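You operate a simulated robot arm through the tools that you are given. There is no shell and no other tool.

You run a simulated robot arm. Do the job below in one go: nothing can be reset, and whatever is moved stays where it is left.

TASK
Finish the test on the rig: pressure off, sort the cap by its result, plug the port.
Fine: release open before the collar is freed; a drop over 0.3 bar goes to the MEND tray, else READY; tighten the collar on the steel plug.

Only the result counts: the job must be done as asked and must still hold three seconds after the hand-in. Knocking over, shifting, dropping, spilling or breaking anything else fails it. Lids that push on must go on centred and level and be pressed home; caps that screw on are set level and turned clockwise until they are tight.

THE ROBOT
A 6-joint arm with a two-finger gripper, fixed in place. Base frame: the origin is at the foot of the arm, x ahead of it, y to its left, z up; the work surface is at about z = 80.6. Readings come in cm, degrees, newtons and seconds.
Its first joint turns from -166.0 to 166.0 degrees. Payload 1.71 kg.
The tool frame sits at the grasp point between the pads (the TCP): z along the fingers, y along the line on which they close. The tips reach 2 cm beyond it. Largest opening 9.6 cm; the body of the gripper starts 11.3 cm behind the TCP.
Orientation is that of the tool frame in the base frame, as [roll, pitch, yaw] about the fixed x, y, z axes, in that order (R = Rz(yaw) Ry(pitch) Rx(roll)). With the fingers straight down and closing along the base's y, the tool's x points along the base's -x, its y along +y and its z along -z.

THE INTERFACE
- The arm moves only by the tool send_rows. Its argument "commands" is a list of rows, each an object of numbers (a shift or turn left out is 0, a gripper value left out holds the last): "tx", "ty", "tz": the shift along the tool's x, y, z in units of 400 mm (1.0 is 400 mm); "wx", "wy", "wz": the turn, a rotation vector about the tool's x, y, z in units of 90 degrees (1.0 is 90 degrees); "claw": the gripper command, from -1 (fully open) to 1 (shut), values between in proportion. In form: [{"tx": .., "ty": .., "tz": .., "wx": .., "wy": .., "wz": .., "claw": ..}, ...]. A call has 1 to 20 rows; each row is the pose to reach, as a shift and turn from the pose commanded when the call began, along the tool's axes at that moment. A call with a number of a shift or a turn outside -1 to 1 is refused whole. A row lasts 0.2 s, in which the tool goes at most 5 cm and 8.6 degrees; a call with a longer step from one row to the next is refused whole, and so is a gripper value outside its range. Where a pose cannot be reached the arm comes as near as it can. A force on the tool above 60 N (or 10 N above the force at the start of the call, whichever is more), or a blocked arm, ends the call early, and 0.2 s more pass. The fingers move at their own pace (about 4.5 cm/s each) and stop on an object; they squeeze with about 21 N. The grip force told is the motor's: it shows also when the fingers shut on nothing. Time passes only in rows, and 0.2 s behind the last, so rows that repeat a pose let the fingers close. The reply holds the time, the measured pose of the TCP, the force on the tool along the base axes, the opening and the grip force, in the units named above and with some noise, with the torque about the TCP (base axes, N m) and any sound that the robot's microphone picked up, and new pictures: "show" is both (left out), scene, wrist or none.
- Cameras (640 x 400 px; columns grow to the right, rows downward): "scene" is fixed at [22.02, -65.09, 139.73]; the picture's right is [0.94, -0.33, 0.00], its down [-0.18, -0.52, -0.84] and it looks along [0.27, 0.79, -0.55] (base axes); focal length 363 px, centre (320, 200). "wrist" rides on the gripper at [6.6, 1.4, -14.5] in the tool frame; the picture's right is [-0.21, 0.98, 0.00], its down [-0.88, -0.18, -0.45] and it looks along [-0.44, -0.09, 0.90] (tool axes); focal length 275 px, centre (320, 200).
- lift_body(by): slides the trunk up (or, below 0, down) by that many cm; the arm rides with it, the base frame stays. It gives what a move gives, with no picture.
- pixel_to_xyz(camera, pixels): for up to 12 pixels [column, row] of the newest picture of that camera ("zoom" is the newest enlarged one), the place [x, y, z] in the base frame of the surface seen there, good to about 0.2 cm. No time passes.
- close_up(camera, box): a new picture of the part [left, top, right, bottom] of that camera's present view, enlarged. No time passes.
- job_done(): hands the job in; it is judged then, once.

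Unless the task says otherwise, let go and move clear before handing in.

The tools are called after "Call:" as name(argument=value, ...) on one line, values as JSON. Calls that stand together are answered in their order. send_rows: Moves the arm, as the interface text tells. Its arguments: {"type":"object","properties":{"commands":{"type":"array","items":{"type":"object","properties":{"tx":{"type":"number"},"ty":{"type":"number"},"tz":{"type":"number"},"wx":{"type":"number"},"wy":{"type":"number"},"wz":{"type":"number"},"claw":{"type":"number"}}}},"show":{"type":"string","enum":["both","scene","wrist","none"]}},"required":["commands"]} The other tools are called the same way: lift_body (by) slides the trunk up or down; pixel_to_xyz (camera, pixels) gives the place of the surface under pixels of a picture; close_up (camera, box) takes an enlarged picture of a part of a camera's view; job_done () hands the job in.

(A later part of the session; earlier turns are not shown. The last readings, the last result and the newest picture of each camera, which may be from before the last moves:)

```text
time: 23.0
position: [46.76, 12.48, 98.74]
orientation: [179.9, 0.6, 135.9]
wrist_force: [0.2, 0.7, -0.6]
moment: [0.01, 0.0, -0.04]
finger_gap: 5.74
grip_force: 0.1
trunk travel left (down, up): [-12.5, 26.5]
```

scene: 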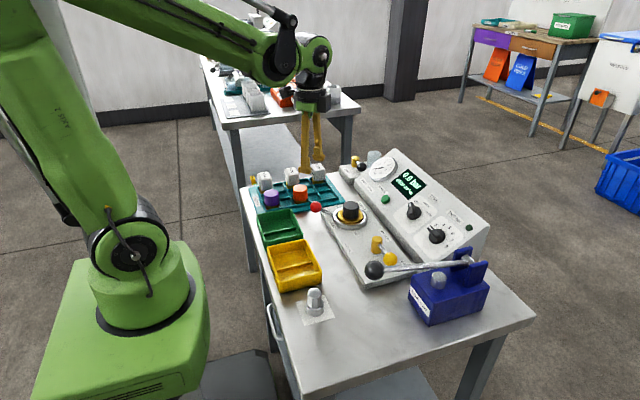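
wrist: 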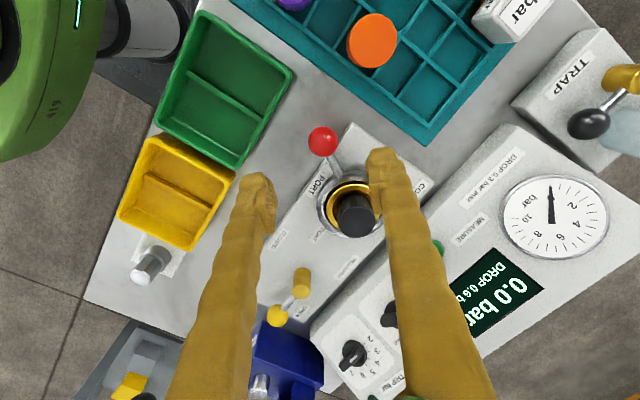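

The red lever is at FREE and the cap at (355,215) is visible with the collar. I'll measure them again and check the lever.

Call:
pixel_to_xyz(camera="wrist", pixels=[[322, 140], [336, 171], [355, 215], [355, 226], [343, 215], [367, 217], [350, 182], [322, 207], [352, 236], [280, 312], [302, 280], [330, 195]])

Call:
close_up(camera="wrist", box=[300, 120, 400, 250])

Call:
close_up(camera="scene", box=[300, 185, 400, 275])

```text
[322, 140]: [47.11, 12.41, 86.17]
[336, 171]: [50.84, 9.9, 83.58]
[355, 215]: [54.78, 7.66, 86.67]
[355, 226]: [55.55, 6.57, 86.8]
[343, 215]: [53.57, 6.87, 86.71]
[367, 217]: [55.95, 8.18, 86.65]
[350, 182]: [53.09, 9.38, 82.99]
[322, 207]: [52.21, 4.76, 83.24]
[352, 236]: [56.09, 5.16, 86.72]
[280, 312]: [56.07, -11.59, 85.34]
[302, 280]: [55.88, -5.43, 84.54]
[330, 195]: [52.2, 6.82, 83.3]
```

```text
3.08 times, centred on (350, 185) of wrist
```

zoom: 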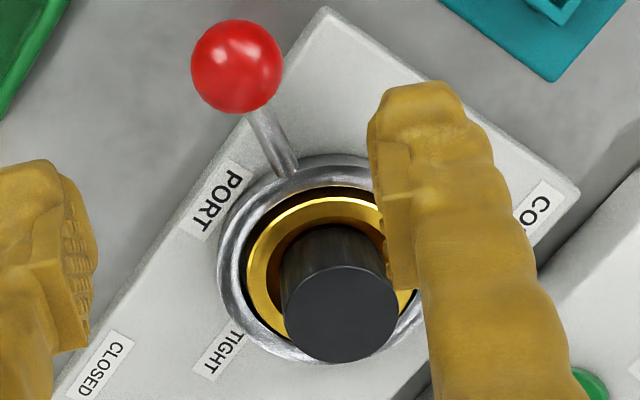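

```text
4.44 times, centred on (350, 230) of scene
```

zoom: 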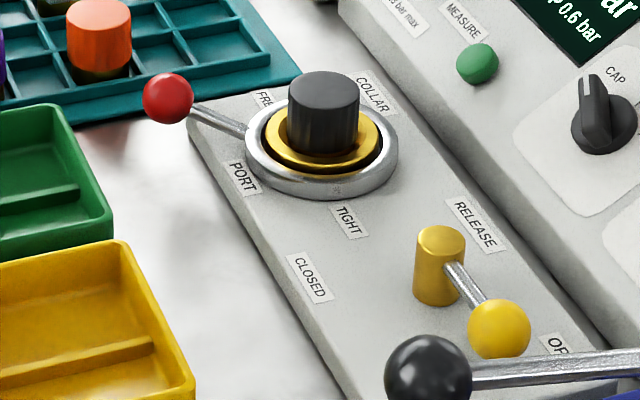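

The lever is at FREE and the release is at OPEN. I'll move above the cap (55.35,7.0), turning the tool so the fingers close along y.

Call:
send_rows(commands=[{"tx": -0.042, "ty": 0.0086, "tz": 0.02, "wz": -0.082, "claw": -0.2}, {"tx": -0.083, "ty": 0.017, "tz": 0.04, "wz": -0.164, "claw": -0.2}, {"tx": -0.125, "ty": 0.026, "tz": 0.06, "wz": -0.246, "claw": -0.2}, {"tx": -0.167, "ty": 0.034, "tz": 0.08, "wz": -0.328, "claw": -0.2}, {"tx": -0.208, "ty": 0.043, "tz": 0.1, "wz": -0.41, "claw": -0.2}, {"tx": -0.25, "ty": 0.0513, "tz": 0.12, "wz": -0.49, "claw": -0.2}, {"tx": -0.25, "ty": 0.0513, "tz": 0.12, "wz": -0.49, "claw": -0.2}, {"tx": -0.25, "ty": 0.0513, "tz": 0.12, "wz": -0.49, "claw": -0.2}])

```text
time: 24.8
position: [55.5, 7.14, 93.7]
orientation: [-179.7, 0.5, -180.0]
wrist_force: [0.2, -0.2, -0.6]
moment: [0.01, 0.0, -0.01]
finger_gap: 5.77
grip_force: 0.0
trunk travel left (down, up): [-12.5, 26.5]
```

scene: 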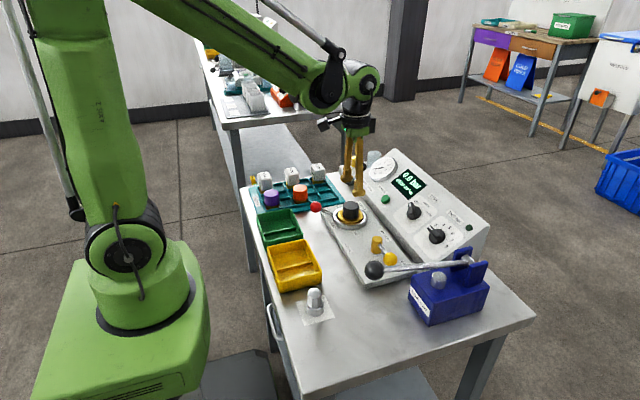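
wrist: 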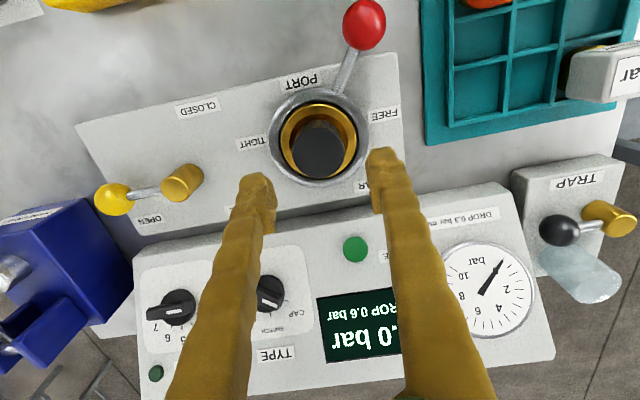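

The cap is at (321,150), between the fingers. I'll measure its outline from this nearly overhead view.

Call:
close_up(camera="wrist", box=[255, 75, 385, 195])

Call:
pixel_to_xyz(camera="wrist", pixels=[[320, 150], [296, 152], [343, 148], [318, 129], [322, 174], [271, 140], [368, 140], [318, 90], [316, 185], [318, 106], [284, 135], [352, 130]])

```text
3.33 times, centred on (320, 135) of wrist
```

zoom: 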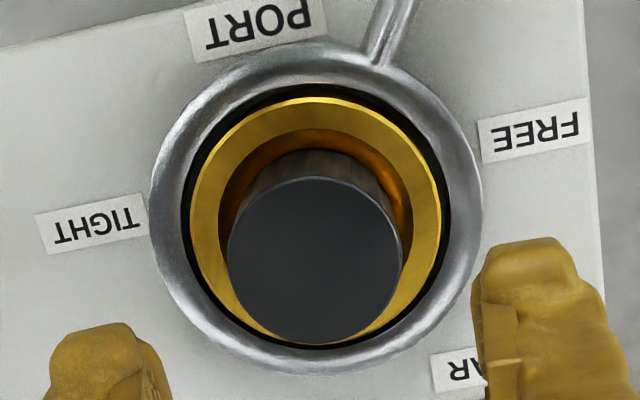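

```text
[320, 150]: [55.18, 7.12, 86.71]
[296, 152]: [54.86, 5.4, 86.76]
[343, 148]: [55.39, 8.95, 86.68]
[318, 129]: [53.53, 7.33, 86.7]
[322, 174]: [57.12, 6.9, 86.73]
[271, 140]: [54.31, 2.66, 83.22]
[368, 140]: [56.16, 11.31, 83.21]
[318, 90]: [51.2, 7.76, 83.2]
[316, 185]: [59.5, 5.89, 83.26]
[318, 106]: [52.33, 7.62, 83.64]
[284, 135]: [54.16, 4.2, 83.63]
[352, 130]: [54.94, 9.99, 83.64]
```

The cap centre is (55.26,7.1), diameter about 3.6, with its top at 86.7 and the brass at 83.6. I'll lower so the tips stop just above the brass, and grip.

Call:
send_rows(commands=[{"tx": 0.003, "ty": -0.001, "tz": 0.06, "wy": 0.005, "claw": -0.2}, {"tx": 0.005, "ty": -0.001, "tz": 0.12, "wy": 0.005, "claw": -0.2}, {"tx": 0.005, "ty": -0.001, "tz": 0.17, "wy": 0.005, "claw": -0.2}, {"tx": 0.005, "ty": -0.001, "tz": 0.193, "wy": 0.005, "claw": -0.2}, {"tx": 0.005, "ty": -0.001, "tz": 0.193, "wy": 0.005, "claw": -0.2}, {"tx": 0.005, "ty": -0.001, "tz": 0.193, "wy": 0.005, "claw": 0.9}, {"tx": 0.005, "ty": -0.001, "tz": 0.193, "wy": 0.005, "claw": 0.9}, {"tx": 0.005, "ty": -0.001, "tz": 0.193, "wy": 0.005, "claw": 0.9}])

```text
time: 26.6
position: [55.36, 7.04, 86.18]
orientation: [-179.7, 0.0, 179.9]
wrist_force: [-0.1, 1.0, 0.2]
moment: [0.05, -0.01, -0.02]
finger_gap: 4.08
grip_force: 21.3
trunk travel left (down, up): [-12.5, 26.5]
```

scene: 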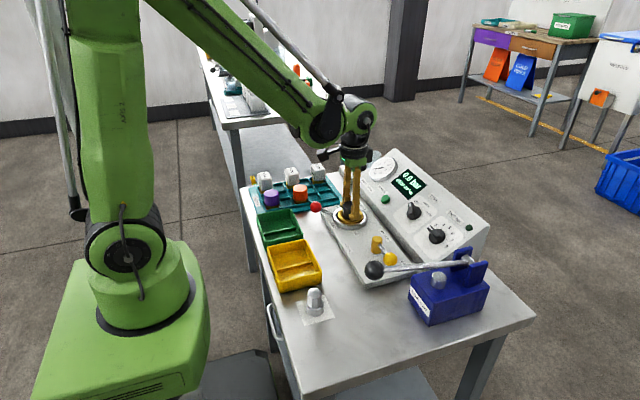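
wrist: 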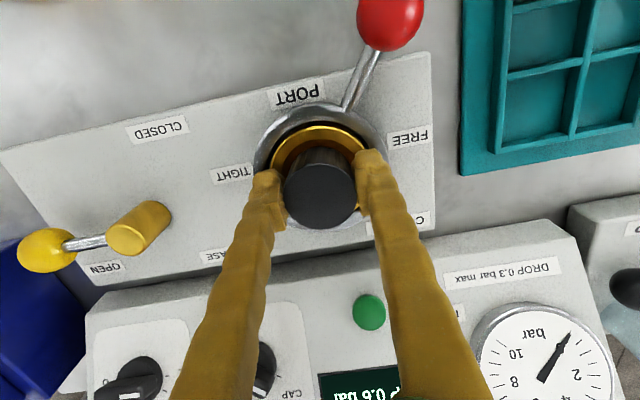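

The fingers hold the cap at (320,185) with 21 N, at a gap of 4.1. I'll lift straight up.

Call:
send_rows(commands=[{"claw": 0.9}, {"tz": -0.02, "claw": 0.9}, {"tz": -0.05, "claw": 0.9}, {"tz": -0.1, "claw": 0.9}, {"tz": -0.17, "claw": 0.9}, {"tz": -0.25, "claw": 0.9}, {"tz": -0.25, "claw": 0.9}])

```text
time: 28.2
position: [55.39, 6.96, 96.02]
orientation: [-179.7, 0.1, -180.0]
wrist_force: [-0.7, -0.3, -1.1]
moment: [0.0, 0.0, 0.0]
finger_gap: 4.06
grip_force: 20.3
trunk travel left (down, up): [-12.5, 26.5]
```

scene: 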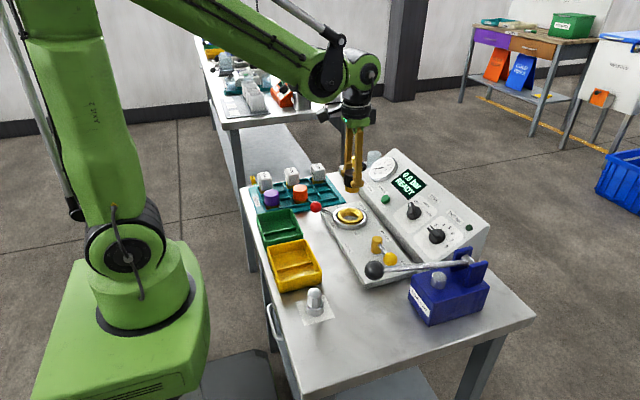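
wrist: 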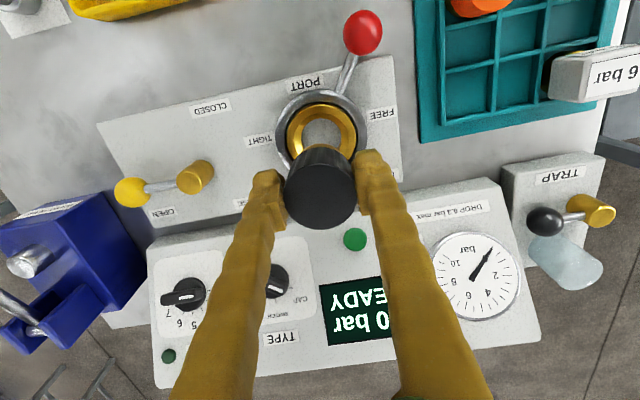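

The cap is out; the display line "READY" just means the rig is ready, while the measured drop was 0.6. I'll look at the cap and open port.

Call:
close_up(camera="scene", box=[320, 140, 400, 240])

Call:
close_up(camera="wrist", box=[250, 70, 390, 240])

Call:
pixel_to_xyz(camera="wrist", pixels=[[321, 122], [303, 125], [341, 122], [321, 112], [275, 127], [367, 127], [319, 91], [287, 128], [356, 124], [320, 99]])

Call:
pixel_to_xyz(camera="scene", pixels=[[354, 180], [354, 190], [350, 215], [293, 258], [296, 270], [290, 248], [300, 277], [268, 245], [300, 240], [321, 267], [275, 290], [315, 300]])

```text
4.00 times, centred on (360, 190) of scene
```

zoom: 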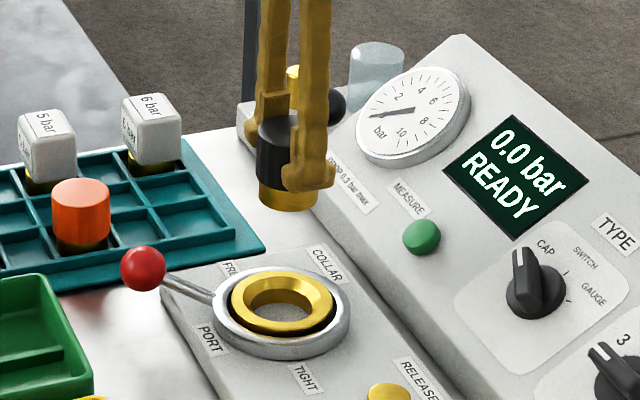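

```text
2.35 times, centred on (320, 155) of wrist
```

zoom: 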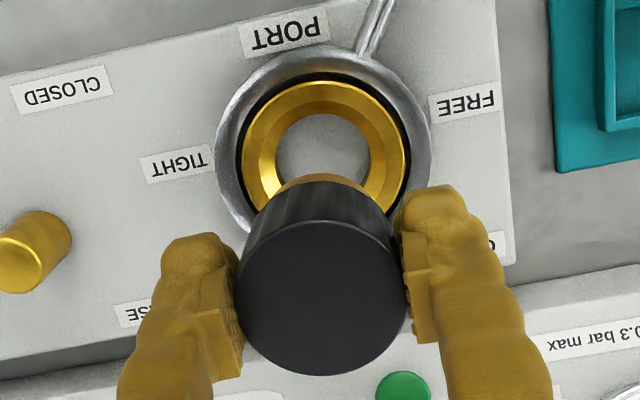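

```text
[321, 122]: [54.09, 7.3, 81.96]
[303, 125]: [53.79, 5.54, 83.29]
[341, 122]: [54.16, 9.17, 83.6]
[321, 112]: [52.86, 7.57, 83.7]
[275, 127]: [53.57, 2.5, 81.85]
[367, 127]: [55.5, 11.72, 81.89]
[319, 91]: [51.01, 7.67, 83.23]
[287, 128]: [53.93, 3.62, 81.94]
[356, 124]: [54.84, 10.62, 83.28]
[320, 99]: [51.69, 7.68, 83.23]
```

```text
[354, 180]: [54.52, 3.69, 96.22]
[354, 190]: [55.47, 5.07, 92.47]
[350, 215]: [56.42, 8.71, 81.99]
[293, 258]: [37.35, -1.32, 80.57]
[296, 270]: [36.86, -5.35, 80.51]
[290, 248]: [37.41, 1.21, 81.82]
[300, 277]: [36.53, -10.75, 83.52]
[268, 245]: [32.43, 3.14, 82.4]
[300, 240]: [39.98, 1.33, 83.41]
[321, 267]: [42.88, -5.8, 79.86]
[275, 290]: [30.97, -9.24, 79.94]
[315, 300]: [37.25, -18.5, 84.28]
```

The cap (black top, brass bottom) comes out clean, and the port is a brass seat with a hole. I'll carry it over the yellow MEND tray, turning the tool 90° so the fingers open along the tray's long compartments.

Call:
send_rows(commands=[{"tx": 0.042, "ty": -0.027, "tz": -0.02, "wz": -0.09, "claw": 0.9}, {"tx": 0.084, "ty": -0.055, "tz": -0.04, "wz": -0.18, "claw": 0.9}, {"tx": 0.126, "ty": -0.082, "tz": -0.05, "wz": -0.27, "claw": 0.9}, {"tx": 0.168, "ty": -0.11, "tz": -0.05, "wz": -0.36, "claw": 0.9}, {"tx": 0.21, "ty": -0.137, "tz": -0.05, "wz": -0.45, "claw": 0.9}, {"tx": 0.252, "ty": -0.165, "tz": -0.05, "wz": -0.54, "claw": 0.9}, {"tx": 0.294, "ty": -0.192, "tz": -0.05, "wz": -0.63, "claw": 0.9}, {"tx": 0.336, "ty": -0.22, "tz": -0.05, "wz": -0.72, "claw": 0.9}, {"tx": 0.378, "ty": -0.247, "tz": -0.05, "wz": -0.81, "claw": 0.9}, {"tx": 0.42, "ty": -0.275, "tz": -0.05, "wz": -0.9, "claw": 0.9}, {"tx": 0.46, "ty": -0.3, "tz": -0.05, "wz": -0.99, "claw": 0.9}, {"tx": 0.46, "ty": -0.3, "tz": -0.05, "wz": -0.99, "claw": 0.9}, {"tx": 0.46, "ty": -0.3, "tz": -0.05, "wz": -0.99, "claw": 0.9}])

```text
time: 31.0
position: [36.98, -4.93, 98.05]
orientation: [-179.9, -0.3, -90.9]
wrist_force: [-0.3, -0.1, -0.6]
moment: [0.01, 0.0, 0.01]
finger_gap: 4.06
grip_force: 20.8
trunk travel left (down, up): [-12.5, 26.5]
```

scene: 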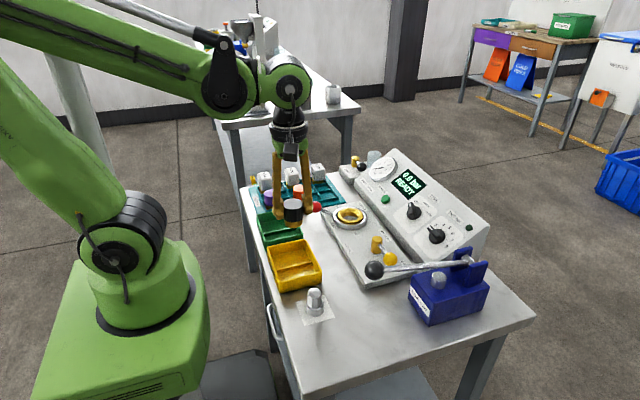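
wrist: 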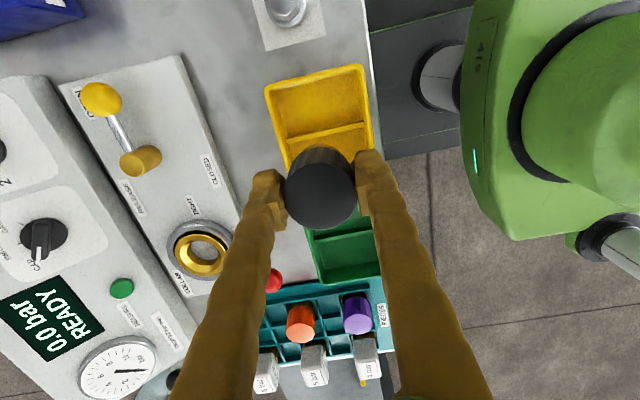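

The larger near compartment of the yellow tray is visible at (320,105). I'll measure its walls and divider.

Call:
close_up(camera="wrist", box=[250, 50, 390, 170])

Call:
pixel_to_xyz(camera="wrist", pixels=[[320, 77], [315, 75], [322, 110], [326, 131], [325, 135], [274, 112], [280, 112], [366, 97], [360, 98], [320, 85], [285, 145], [342, 110]])

Call:
pixel_to_xyz(camera="scene", pixels=[[295, 264], [296, 268], [270, 262], [317, 262], [290, 251], [300, 281], [292, 245], [274, 275], [320, 272], [297, 273], [290, 256], [310, 270]])

```text
3.33 times, centred on (320, 110) of wrist
```

zoom: 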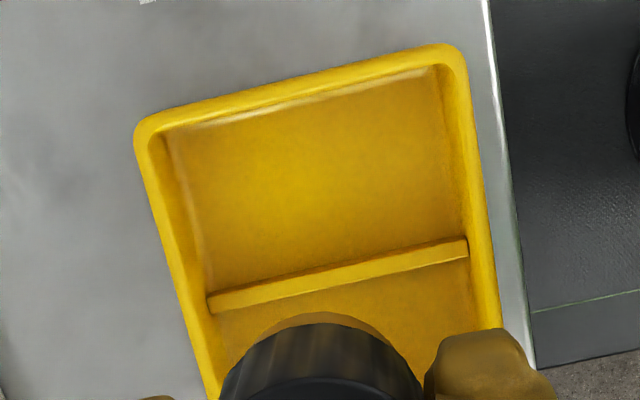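

```text
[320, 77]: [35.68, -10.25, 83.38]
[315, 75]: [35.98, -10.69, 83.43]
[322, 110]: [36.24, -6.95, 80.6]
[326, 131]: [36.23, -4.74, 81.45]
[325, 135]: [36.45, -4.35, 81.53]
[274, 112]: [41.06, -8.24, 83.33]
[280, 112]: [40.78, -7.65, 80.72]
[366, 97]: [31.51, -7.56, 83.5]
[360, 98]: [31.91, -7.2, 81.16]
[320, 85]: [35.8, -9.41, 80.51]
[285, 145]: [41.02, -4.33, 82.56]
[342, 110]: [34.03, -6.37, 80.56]
```

```text
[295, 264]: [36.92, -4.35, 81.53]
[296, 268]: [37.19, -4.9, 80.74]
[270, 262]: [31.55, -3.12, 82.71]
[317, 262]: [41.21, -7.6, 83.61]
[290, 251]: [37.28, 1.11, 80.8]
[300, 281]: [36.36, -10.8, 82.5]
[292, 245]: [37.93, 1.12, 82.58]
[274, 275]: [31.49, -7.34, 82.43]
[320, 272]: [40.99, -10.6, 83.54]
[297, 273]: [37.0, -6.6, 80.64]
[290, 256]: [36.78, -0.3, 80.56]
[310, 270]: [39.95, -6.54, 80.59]
```

The compartment spans y -9.9 to -4.7 and x 32 to 40.7, with its floor at 80.55. I'll centre over (36.4,-7.3) and lower to just above the floor.

Call:
send_rows(commands=[{"tx": 0.03, "ty": 0.0136, "tz": 0.03, "claw": 0.9}, {"tx": 0.058, "ty": 0.0136, "tz": 0.1, "claw": 0.9}, {"tx": 0.058, "ty": 0.0136, "tz": 0.2, "claw": 0.9}, {"tx": 0.058, "ty": 0.0136, "tz": 0.27, "claw": 0.9}, {"tx": 0.058, "ty": 0.0136, "tz": 0.3, "claw": 0.9}, {"tx": 0.058, "ty": 0.0136, "tz": 0.316, "claw": 0.9}, {"tx": 0.058, "ty": 0.0136, "tz": 0.316, "claw": 0.9}, {"tx": 0.058, "ty": 0.0136, "tz": 0.316, "claw": 0.9}])

```text
time: 32.8
position: [36.48, -7.32, 85.54]
orientation: [-179.9, -0.4, -90.9]
wrist_force: [-0.4, 0.1, -1.0]
moment: [0.01, -0.03, 0.03]
finger_gap: 4.05
grip_force: 21.3
trunk travel left (down, up): [-12.5, 26.5]
```

scene: 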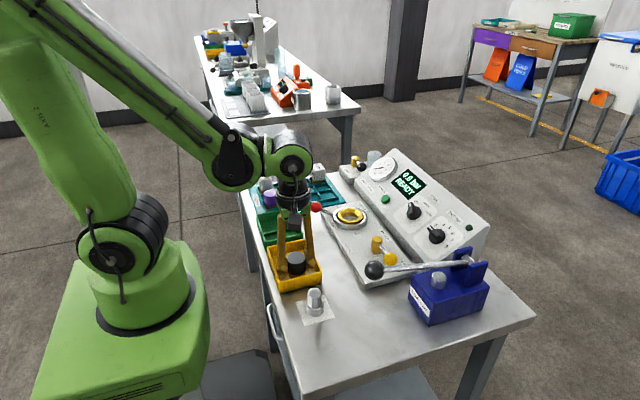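
wrist: 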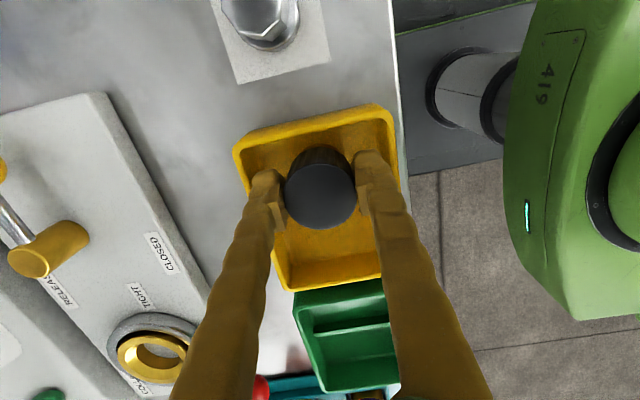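

No contact yet; the cap is over the compartment. I'll lower in small steps until the floor is felt.

Call:
send_rows(commands=[{"tz": 0.005, "claw": 0.9}, {"tz": 0.01, "claw": 0.9}, {"tz": 0.015, "claw": 0.9}, {"tz": 0.015, "claw": 0.9}], show="none")

Call:
close_up(camera="scene", box=[255, 220, 345, 320])

```text
time: 33.8
position: [36.5, -7.34, 84.99]
orientation: [-179.8, -0.3, -90.9]
wrist_force: [-0.2, 0.3, -0.7]
moment: [-0.05, -0.01, 0.04]
finger_gap: 4.07
grip_force: 21.2
trunk travel left (down, up): [-12.5, 26.5]
```

```text
4.00 times, centred on (300, 270) of scene
```

zoom: 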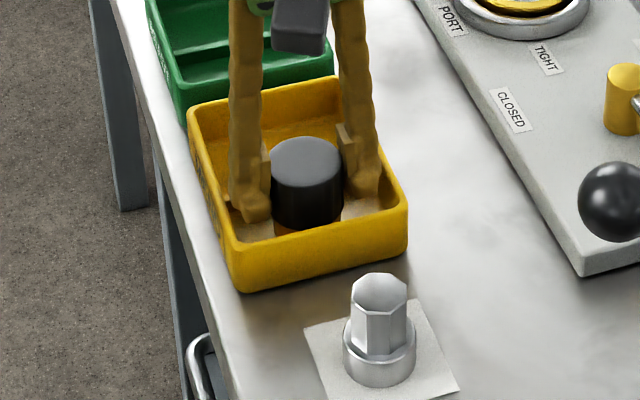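

Call:
send_rows(commands=[{"tz": 0.005, "claw": 0.9}, {"tz": 0.01, "claw": 0.9}, {"tz": 0.015, "claw": 0.9}, {"tz": 0.015, "claw": 0.9}], show="none")

Call:
close_up(camera="scene", box=[255, 220, 345, 320])

```text
time: 34.8
position: [36.53, -7.22, 84.28]
orientation: [-179.9, -0.3, -91.0]
wrist_force: [3.5, 1.3, 21.4]
moment: [0.04, -0.04, 0.0]
finger_gap: 4.12
grip_force: 21.3
trunk travel left (down, up): [-12.5, 26.5]
```

```text
4.00 times, centred on (300, 270) of scene
```

zoom: 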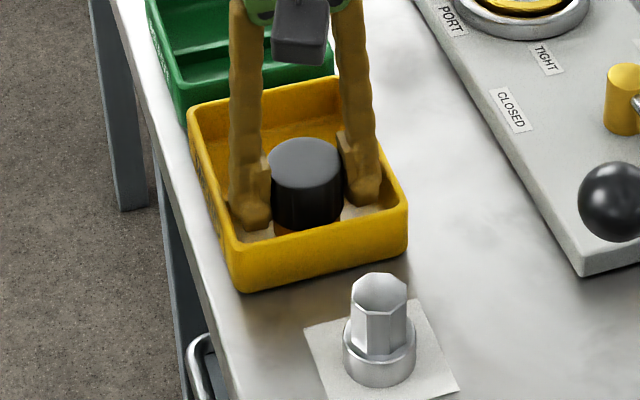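

The floor contact reads +21 N, so the cap stands in the MEND tray. I'll relieve the load, open, and rise straight up.

Call:
send_rows(commands=[{"tz": -0.003, "claw": 0.9}, {"tz": -0.003, "claw": -0.1}, {"tz": -0.003, "claw": -0.1}, {"tz": -0.003, "claw": -0.1}, {"tz": -0.05, "claw": -0.1}, {"tz": -0.13, "claw": -0.1}, {"tz": -0.22, "claw": -0.1}, {"tz": -0.3, "claw": -0.1}, {"tz": -0.3, "claw": -0.1}])

```text
time: 36.8
position: [36.56, -7.12, 96.4]
orientation: [-179.9, -0.4, -91.0]
wrist_force: [0.3, -0.5, 0.2]
moment: [0.01, 0.0, 0.02]
finger_gap: 5.3
grip_force: 0.0
trunk travel left (down, up): [-12.5, 26.5]
```

scene: 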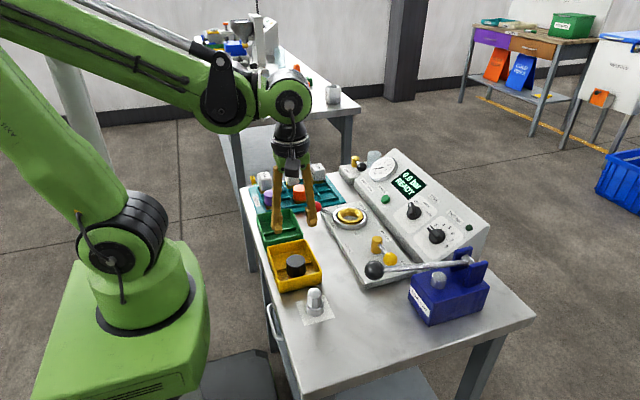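
wrist: 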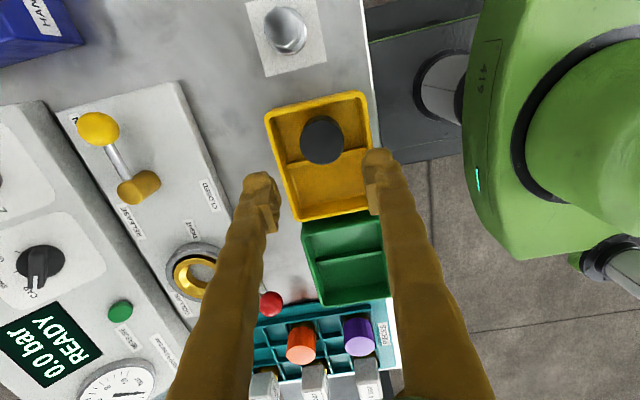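

The cap stands upright in the MEND tray at (320,140). Now I'll study the steel plug at (287,30).

Call:
close_up(camera="wrist", box=[240, 0, 340, 80])

Call:
close_up(camera="scene", box=[290, 275, 345, 330])

Call:
pixel_to_xyz(camera="scene", pixels=[[314, 290], [314, 294], [307, 292], [322, 292], [306, 308], [324, 306], [315, 316], [315, 309], [315, 302]])

Call:
pixel_to_xyz(camera="wrist", pixels=[[288, 15], [285, 30], [272, 30], [303, 30], [287, 50], [285, 42]])

```text
5.00 times, centred on (290, 40) of wrist
```

zoom: 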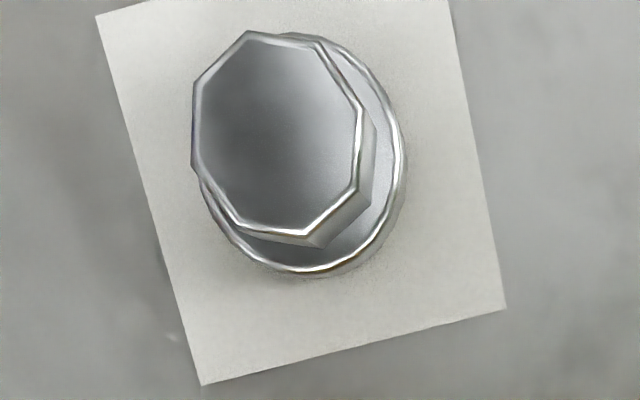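

```text
7.27 times, centred on (318, 302) of scene
```

zoom: 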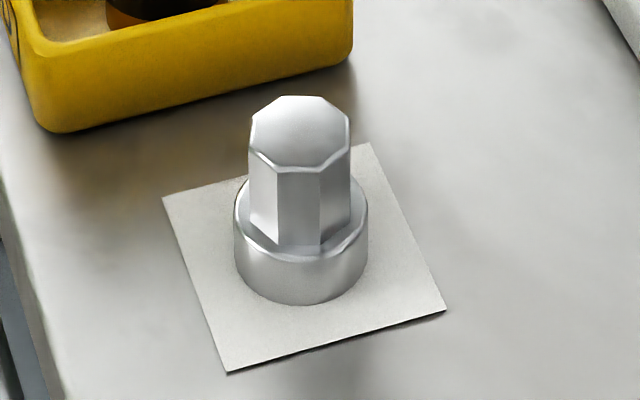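

```text
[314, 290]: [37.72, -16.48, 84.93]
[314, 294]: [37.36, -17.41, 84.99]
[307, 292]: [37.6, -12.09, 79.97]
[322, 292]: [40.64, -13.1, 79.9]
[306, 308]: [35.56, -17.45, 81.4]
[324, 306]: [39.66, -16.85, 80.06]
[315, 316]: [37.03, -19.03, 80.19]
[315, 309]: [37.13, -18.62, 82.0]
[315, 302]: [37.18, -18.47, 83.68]
```

```text
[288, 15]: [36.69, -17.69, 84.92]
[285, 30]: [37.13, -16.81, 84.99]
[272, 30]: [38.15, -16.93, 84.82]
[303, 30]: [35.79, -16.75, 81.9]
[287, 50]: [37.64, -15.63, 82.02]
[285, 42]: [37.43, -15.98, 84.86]
```

The head is an octagon whose flats face about ±22.5° off the axes, 2.8 across with its top at z=85; the flange top is at 82. I'll move over it at about (37.5,-17.1), with the tool turned to yaw -157.5 so the pads meet flats.

Call:
send_rows(commands=[{"tx": 0.028, "ty": -0.003, "tz": 0.005, "wz": 0.082, "claw": -0.1}, {"tx": 0.055, "ty": -0.006, "tz": 0.01, "wz": 0.164, "claw": -0.1}, {"tx": 0.083, "ty": -0.009, "tz": 0.015, "wz": 0.246, "claw": -0.1}, {"tx": 0.111, "ty": -0.012, "tz": 0.02, "wz": 0.328, "claw": -0.1}, {"tx": 0.138, "ty": -0.016, "tz": 0.03, "wz": 0.41, "claw": -0.1}, {"tx": 0.166, "ty": -0.019, "tz": 0.04, "wz": 0.492, "claw": -0.1}, {"tx": 0.194, "ty": -0.022, "tz": 0.05, "wz": 0.574, "claw": -0.1}, {"tx": 0.221, "ty": -0.025, "tz": 0.06, "wz": 0.656, "claw": -0.1}, {"tx": 0.249, "ty": -0.028, "tz": 0.06, "wz": 0.739, "claw": -0.1}, {"tx": 0.249, "ty": -0.028, "tz": 0.06, "wz": 0.739, "claw": -0.1}, {"tx": 0.249, "ty": -0.028, "tz": 0.06, "wz": 0.739, "claw": -0.1}])

```text
time: 39.2
position: [37.63, -17.32, 93.99]
orientation: [-179.7, -0.1, -157.5]
wrist_force: [0.1, 0.1, -0.6]
moment: [-0.01, 0.03, 0.02]
finger_gap: 5.28
grip_force: 0.0
trunk travel left (down, up): [-12.5, 26.5]
```

scene: 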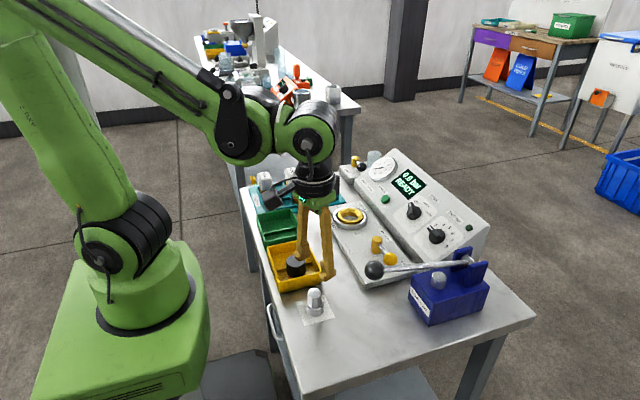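
wrist: 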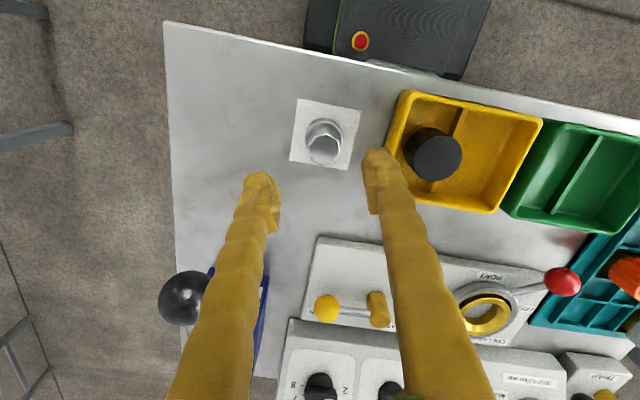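

Call:
close_up(camera="wrist", box=[280, 85, 380, 185])

Call:
pixel_to_xyz(camera="wrist", pixels=[[325, 150], [325, 138], [325, 162], [310, 150], [340, 150], [305, 135], [341, 130], [324, 119]])

```text
4.00 times, centred on (330, 135) of wrist
```

zoom: 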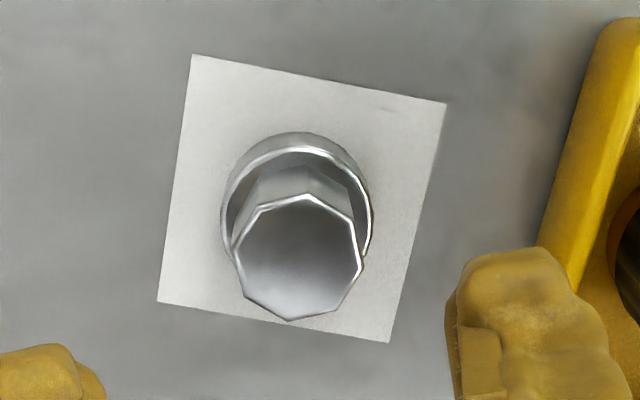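

```text
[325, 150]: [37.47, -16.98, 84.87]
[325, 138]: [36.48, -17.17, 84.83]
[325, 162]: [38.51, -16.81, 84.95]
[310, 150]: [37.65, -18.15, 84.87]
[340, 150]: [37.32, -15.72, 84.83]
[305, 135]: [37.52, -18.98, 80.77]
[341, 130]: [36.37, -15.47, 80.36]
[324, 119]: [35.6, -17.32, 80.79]
```

The plug centre is (37.47,-17.0) and its flats are within about 5° of the pads. I'll lower to TCP z≈84.8 and grip the head above the flange.

Call:
send_rows(commands=[{"tx": 0.0006, "ty": 0.005, "tz": 0.06, "wz": -0.03, "claw": -0.1}, {"tx": 0.0006, "ty": 0.009, "tz": 0.13, "wz": -0.03, "claw": -0.1}, {"tx": 0.0006, "ty": 0.009, "tz": 0.19, "wz": -0.03, "claw": -0.1}, {"tx": 0.0006, "ty": 0.009, "tz": 0.22, "wz": -0.03, "claw": -0.1}, {"tx": 0.0006, "ty": 0.009, "tz": 0.23, "wz": -0.03, "claw": -0.1}, {"tx": 0.0006, "ty": 0.009, "tz": 0.23, "wz": -0.03, "claw": -0.1}, {"tx": 0.0006, "ty": 0.009, "tz": 0.23, "wz": -0.03, "claw": 0.9}, {"tx": 0.0006, "ty": 0.009, "tz": 0.23, "wz": -0.03, "claw": 0.9}, {"tx": 0.0006, "ty": 0.009, "tz": 0.23, "wz": -0.03, "claw": 0.9}, {"tx": 0.0006, "ty": 0.009, "tz": 0.23, "wz": -0.03, "claw": 0.9}])

Call:
close_up(camera="scene", box=[280, 265, 350, 335])

```text
time: 41.4
position: [37.13, -16.98, 84.67]
orientation: [-179.6, 0.0, -154.8]
wrist_force: [0.1, 0.4, 0.4]
moment: [-0.02, 0.03, 0.0]
finger_gap: 2.69
grip_force: 21.0
trunk travel left (down, up): [-12.5, 26.5]
```

scene: 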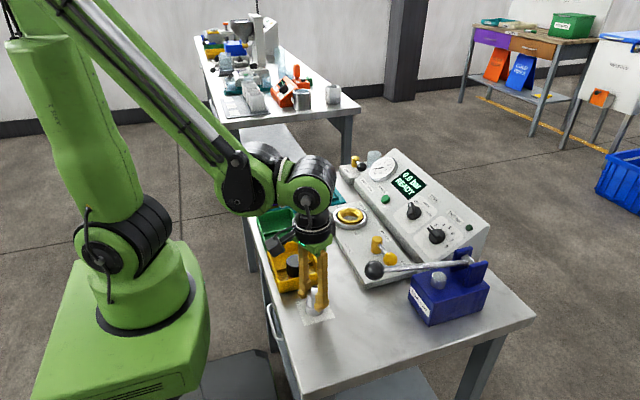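
wrist: 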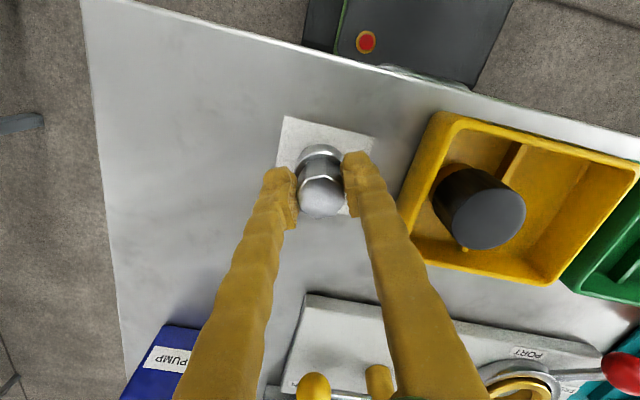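

```text
5.71 times, centred on (315, 300) of scene
```

zoom: 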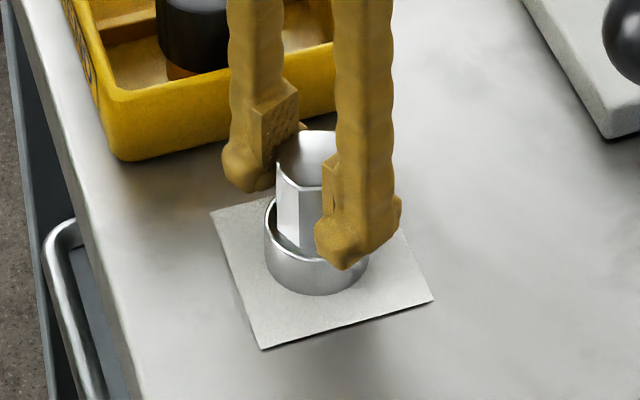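

The plug head is held at a 2.69 gap with 21 N. I'll lift it and measure where it sits relative to the tool point.

Call:
send_rows(commands=[{"tz": -0.02, "claw": 0.9}, {"tz": -0.06, "claw": 0.9}, {"tz": -0.13, "claw": 0.9}, {"tz": -0.22, "claw": 0.9}, {"tz": -0.3, "claw": 0.9}, {"tz": -0.3, "claw": 0.9}, {"tz": -0.3, "claw": 0.9}])

Call:
close_up(camera="wrist", box=[270, 140, 370, 240])

Call:
close_up(camera="scene", box=[270, 200, 350, 280])

```text
time: 43.0
position: [37.11, -16.95, 97.04]
orientation: [-179.6, -0.1, -154.8]
wrist_force: [0.1, 0.5, 0.0]
moment: [0.02, 0.03, -0.01]
finger_gap: 2.67
grip_force: 20.5
trunk travel left (down, up): [-12.5, 26.5]
```

scene: 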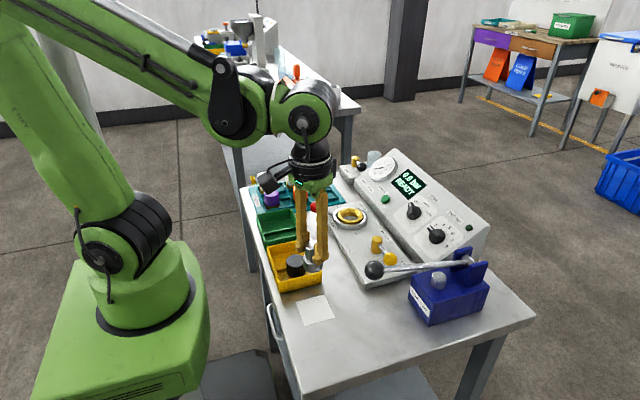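
wrist: 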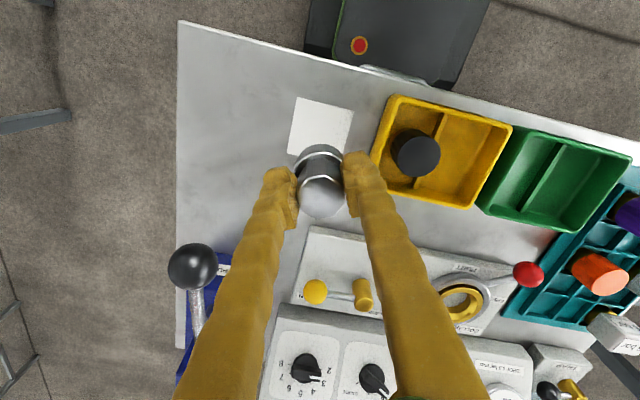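

```text
4.00 times, centred on (320, 190) of wrist
```

zoom: 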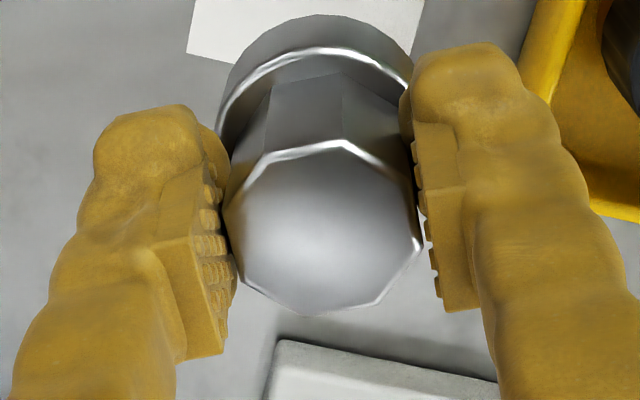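

```text
5.00 times, centred on (310, 240) of scene
```

zoom: 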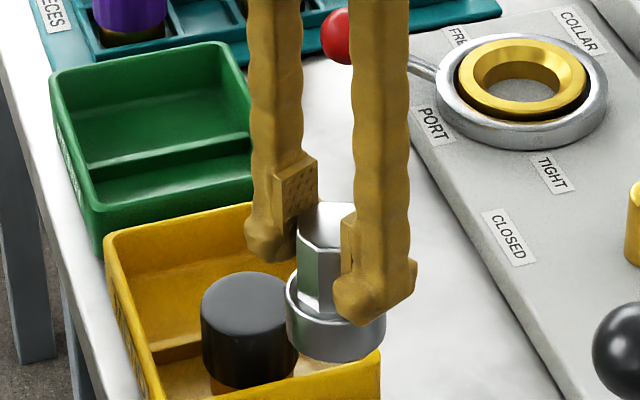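

The plug hangs level. I'll measure its head and flange in this view relative to the TCP (37.11,-16.95), and remeasure the port.

Call:
pixel_to_xyz(camera="wrist", pixels=[[322, 197], [322, 183], [318, 214], [305, 200], [340, 200], [320, 156], [300, 163], [342, 160], [466, 300], [441, 300], [492, 303], [462, 282]])

Call:
pixel_to_xyz(camera="scene", pixels=[[350, 217], [330, 217], [371, 214], [349, 203], [352, 228], [338, 216], [362, 213], [349, 208], [352, 224]])

Call:
close_up(camera="scene", box=[325, 195, 377, 235])

```text
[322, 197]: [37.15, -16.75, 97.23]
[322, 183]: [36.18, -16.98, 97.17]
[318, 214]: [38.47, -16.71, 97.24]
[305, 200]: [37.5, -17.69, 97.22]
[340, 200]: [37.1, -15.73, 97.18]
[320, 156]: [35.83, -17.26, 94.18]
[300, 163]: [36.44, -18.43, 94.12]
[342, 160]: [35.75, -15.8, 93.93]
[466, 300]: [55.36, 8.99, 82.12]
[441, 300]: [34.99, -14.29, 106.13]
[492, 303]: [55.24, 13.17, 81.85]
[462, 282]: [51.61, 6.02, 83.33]
```

```text
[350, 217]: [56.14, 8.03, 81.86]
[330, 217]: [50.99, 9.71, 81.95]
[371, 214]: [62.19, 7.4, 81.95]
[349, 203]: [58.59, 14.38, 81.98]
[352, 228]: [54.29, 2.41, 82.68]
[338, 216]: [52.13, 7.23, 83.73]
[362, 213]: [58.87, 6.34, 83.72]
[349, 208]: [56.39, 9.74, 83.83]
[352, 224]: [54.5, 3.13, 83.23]
```

```text
10.00 times, centred on (351, 215) of scene
```

zoom: 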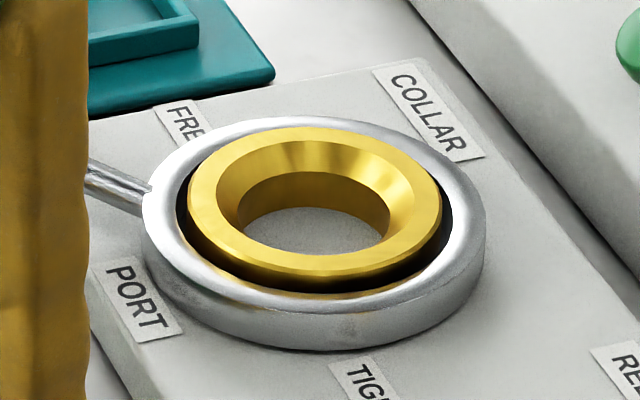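

Head centre is about (+0.22,+0.13) from the TCP, and the brass seat has a conical lead-in centred near (55.3,7.0). I'll carry the plug to hover above the port.

Call:
send_rows(commands=[{"tx": -0.08, "ty": 0.042, "tz": 0.0, "claw": 0.9}, {"tx": -0.16, "ty": 0.085, "tz": 0.0, "claw": 0.9}, {"tx": -0.24, "ty": 0.127, "tz": 0.0, "claw": 0.9}, {"tx": -0.33, "ty": 0.174, "tz": 0.0, "claw": 0.9}, {"tx": -0.41, "ty": 0.217, "tz": 0.0, "claw": 0.9}, {"tx": -0.5, "ty": 0.264, "tz": 0.0, "claw": 0.9}, {"tx": -0.58, "ty": 0.306, "tz": 0.03, "claw": 0.9}, {"tx": -0.66, "ty": 0.3486, "tz": 0.06, "claw": 0.9}, {"tx": -0.66, "ty": 0.3486, "tz": 0.1, "claw": 0.9}, {"tx": -0.66, "ty": 0.3486, "tz": 0.1, "claw": 0.9}, {"tx": -0.66, "ty": 0.3486, "tz": 0.1, "claw": 0.9}])

Call:
close_up(camera="wrist", box=[250, 100, 400, 240])

Call:
close_up(camera="scene", box=[315, 165, 395, 240])

```text
time: 45.4
position: [55.24, 7.07, 92.53]
orientation: [-179.8, -0.1, -154.9]
wrist_force: [-0.9, 0.5, -2.1]
moment: [0.05, -0.01, 0.0]
finger_gap: 2.68
grip_force: 20.8
trunk travel left (down, up): [-12.5, 26.5]
```

scene: 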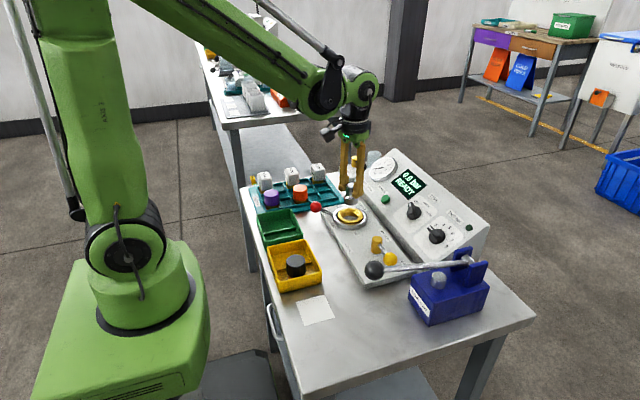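
wrist: 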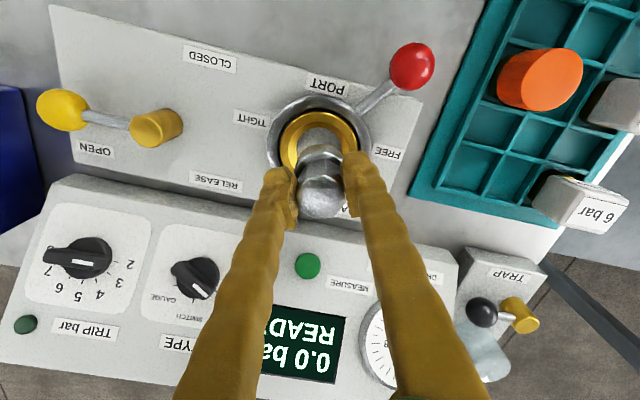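

```text
2.86 times, centred on (325, 170) of wrist
```

zoom: 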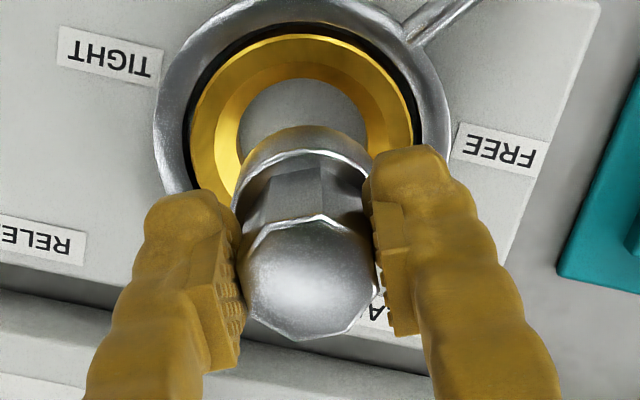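

```text
5.33 times, centred on (355, 202) of scene
```

zoom: 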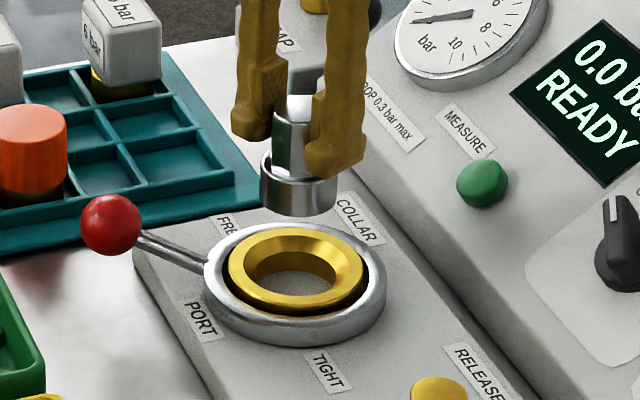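

The plug hovers about 5 cm above its seat. I'll compare plug and port centres in this one frame.

Call:
pixel_to_xyz(camera="zoom", pixels=[[80, 330]])

Call:
pixel_to_xyz(camera="wrist", pixels=[[321, 182], [318, 215], [301, 200], [340, 196], [318, 198], [267, 138], [371, 138], [316, 96], [280, 140], [357, 135], [318, 109], [318, 118]])

Call:
pixel_to_xyz(camera="scene", pixels=[[355, 186], [351, 186], [360, 186], [345, 200], [357, 200], [351, 201], [332, 213], [373, 214], [338, 213], [363, 215], [349, 207], [353, 229]])

```text
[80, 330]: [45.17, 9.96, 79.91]
```

```text
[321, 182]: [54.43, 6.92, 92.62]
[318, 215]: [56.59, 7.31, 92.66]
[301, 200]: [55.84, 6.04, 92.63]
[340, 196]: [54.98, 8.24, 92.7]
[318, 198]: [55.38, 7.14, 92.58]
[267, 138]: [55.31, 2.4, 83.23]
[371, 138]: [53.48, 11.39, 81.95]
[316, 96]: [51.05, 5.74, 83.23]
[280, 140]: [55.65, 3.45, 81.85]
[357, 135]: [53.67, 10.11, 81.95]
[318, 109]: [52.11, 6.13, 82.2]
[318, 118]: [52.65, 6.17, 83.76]
```

```text
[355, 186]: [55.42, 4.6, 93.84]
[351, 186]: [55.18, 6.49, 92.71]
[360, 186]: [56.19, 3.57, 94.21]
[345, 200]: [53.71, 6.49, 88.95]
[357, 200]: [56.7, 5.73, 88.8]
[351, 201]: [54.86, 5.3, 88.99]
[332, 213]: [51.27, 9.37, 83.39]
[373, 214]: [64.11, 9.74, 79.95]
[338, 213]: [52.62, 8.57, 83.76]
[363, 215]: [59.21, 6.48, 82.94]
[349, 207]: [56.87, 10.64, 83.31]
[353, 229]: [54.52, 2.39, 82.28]
```

The plug centre is (55.45,7.13) and the port is (55.28,7.0), so I'll shift by that small difference and lower to just above the seat.

Call:
send_rows(commands=[{"tx": 0.0052, "ty": -0.001, "tz": 0.03, "claw": 0.9}, {"tx": 0.0052, "ty": -0.001, "tz": 0.07, "claw": 0.9}, {"tx": 0.0052, "ty": -0.001, "tz": 0.1, "claw": 0.9}, {"tx": 0.0052, "ty": -0.001, "tz": 0.1, "claw": 0.9}, {"tx": 0.0052, "ty": -0.001, "tz": 0.1, "claw": 0.9}])

Call:
close_up(camera="scene", box=[325, 180, 385, 235])

Call:
close_up(camera="wrist", box=[250, 100, 400, 240])

```text
time: 46.6
position: [54.96, 6.81, 88.77]
orientation: [-179.7, -0.2, -154.8]
wrist_force: [0.4, -0.5, -1.1]
moment: [-0.02, -0.02, -0.02]
finger_gap: 2.69
grip_force: 20.6
trunk travel left (down, up): [-12.5, 26.5]
```

scene: 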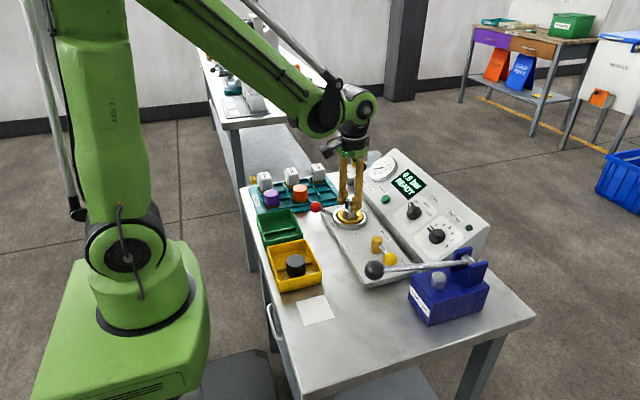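
wrist: 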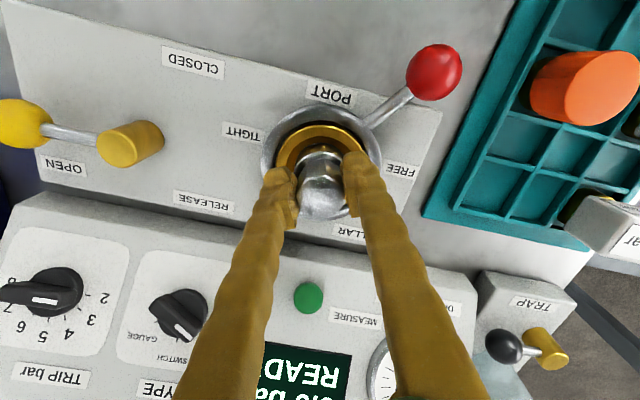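

```text
7.27 times, centred on (355, 208) of scene
```

zoom: 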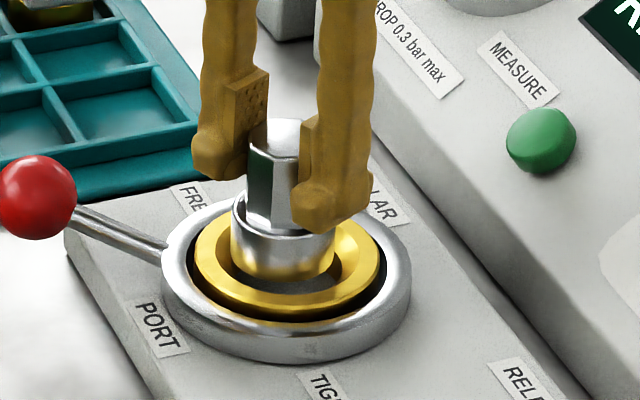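

```text
2.86 times, centred on (325, 170) of wrist
```

zoom: 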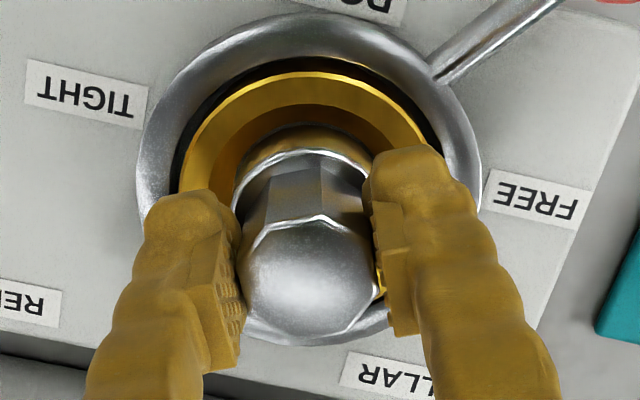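

It is just above the seat at z=88.8. I'll check the plug position once more against the port before inserting.

Call:
pixel_to_xyz(camera="wrist", pixels=[[321, 181], [318, 215], [303, 202], [340, 197], [318, 198], [262, 165], [380, 165], [320, 106], [318, 126], [320, 137], [300, 160], [342, 155]])

Call:
send_rows(commands=[{"claw": 0.9}, {"claw": 0.9}], show="none")

```text
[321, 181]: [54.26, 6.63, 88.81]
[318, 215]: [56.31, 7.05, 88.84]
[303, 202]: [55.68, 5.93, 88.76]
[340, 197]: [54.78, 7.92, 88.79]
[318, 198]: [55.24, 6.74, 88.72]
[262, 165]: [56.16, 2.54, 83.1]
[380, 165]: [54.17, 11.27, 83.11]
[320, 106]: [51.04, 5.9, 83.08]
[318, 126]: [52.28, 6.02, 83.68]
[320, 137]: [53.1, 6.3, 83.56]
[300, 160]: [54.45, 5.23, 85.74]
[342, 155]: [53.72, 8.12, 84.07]
```

```text
time: 47.2
position: [54.97, 6.84, 88.6]
orientation: [-179.8, -0.1, -154.8]
wrist_force: [-0.4, -0.2, -1.4]
moment: [0.04, 0.0, 0.01]
finger_gap: 2.64
grip_force: 20.5
trunk travel left (down, up): [-12.5, 26.5]
```

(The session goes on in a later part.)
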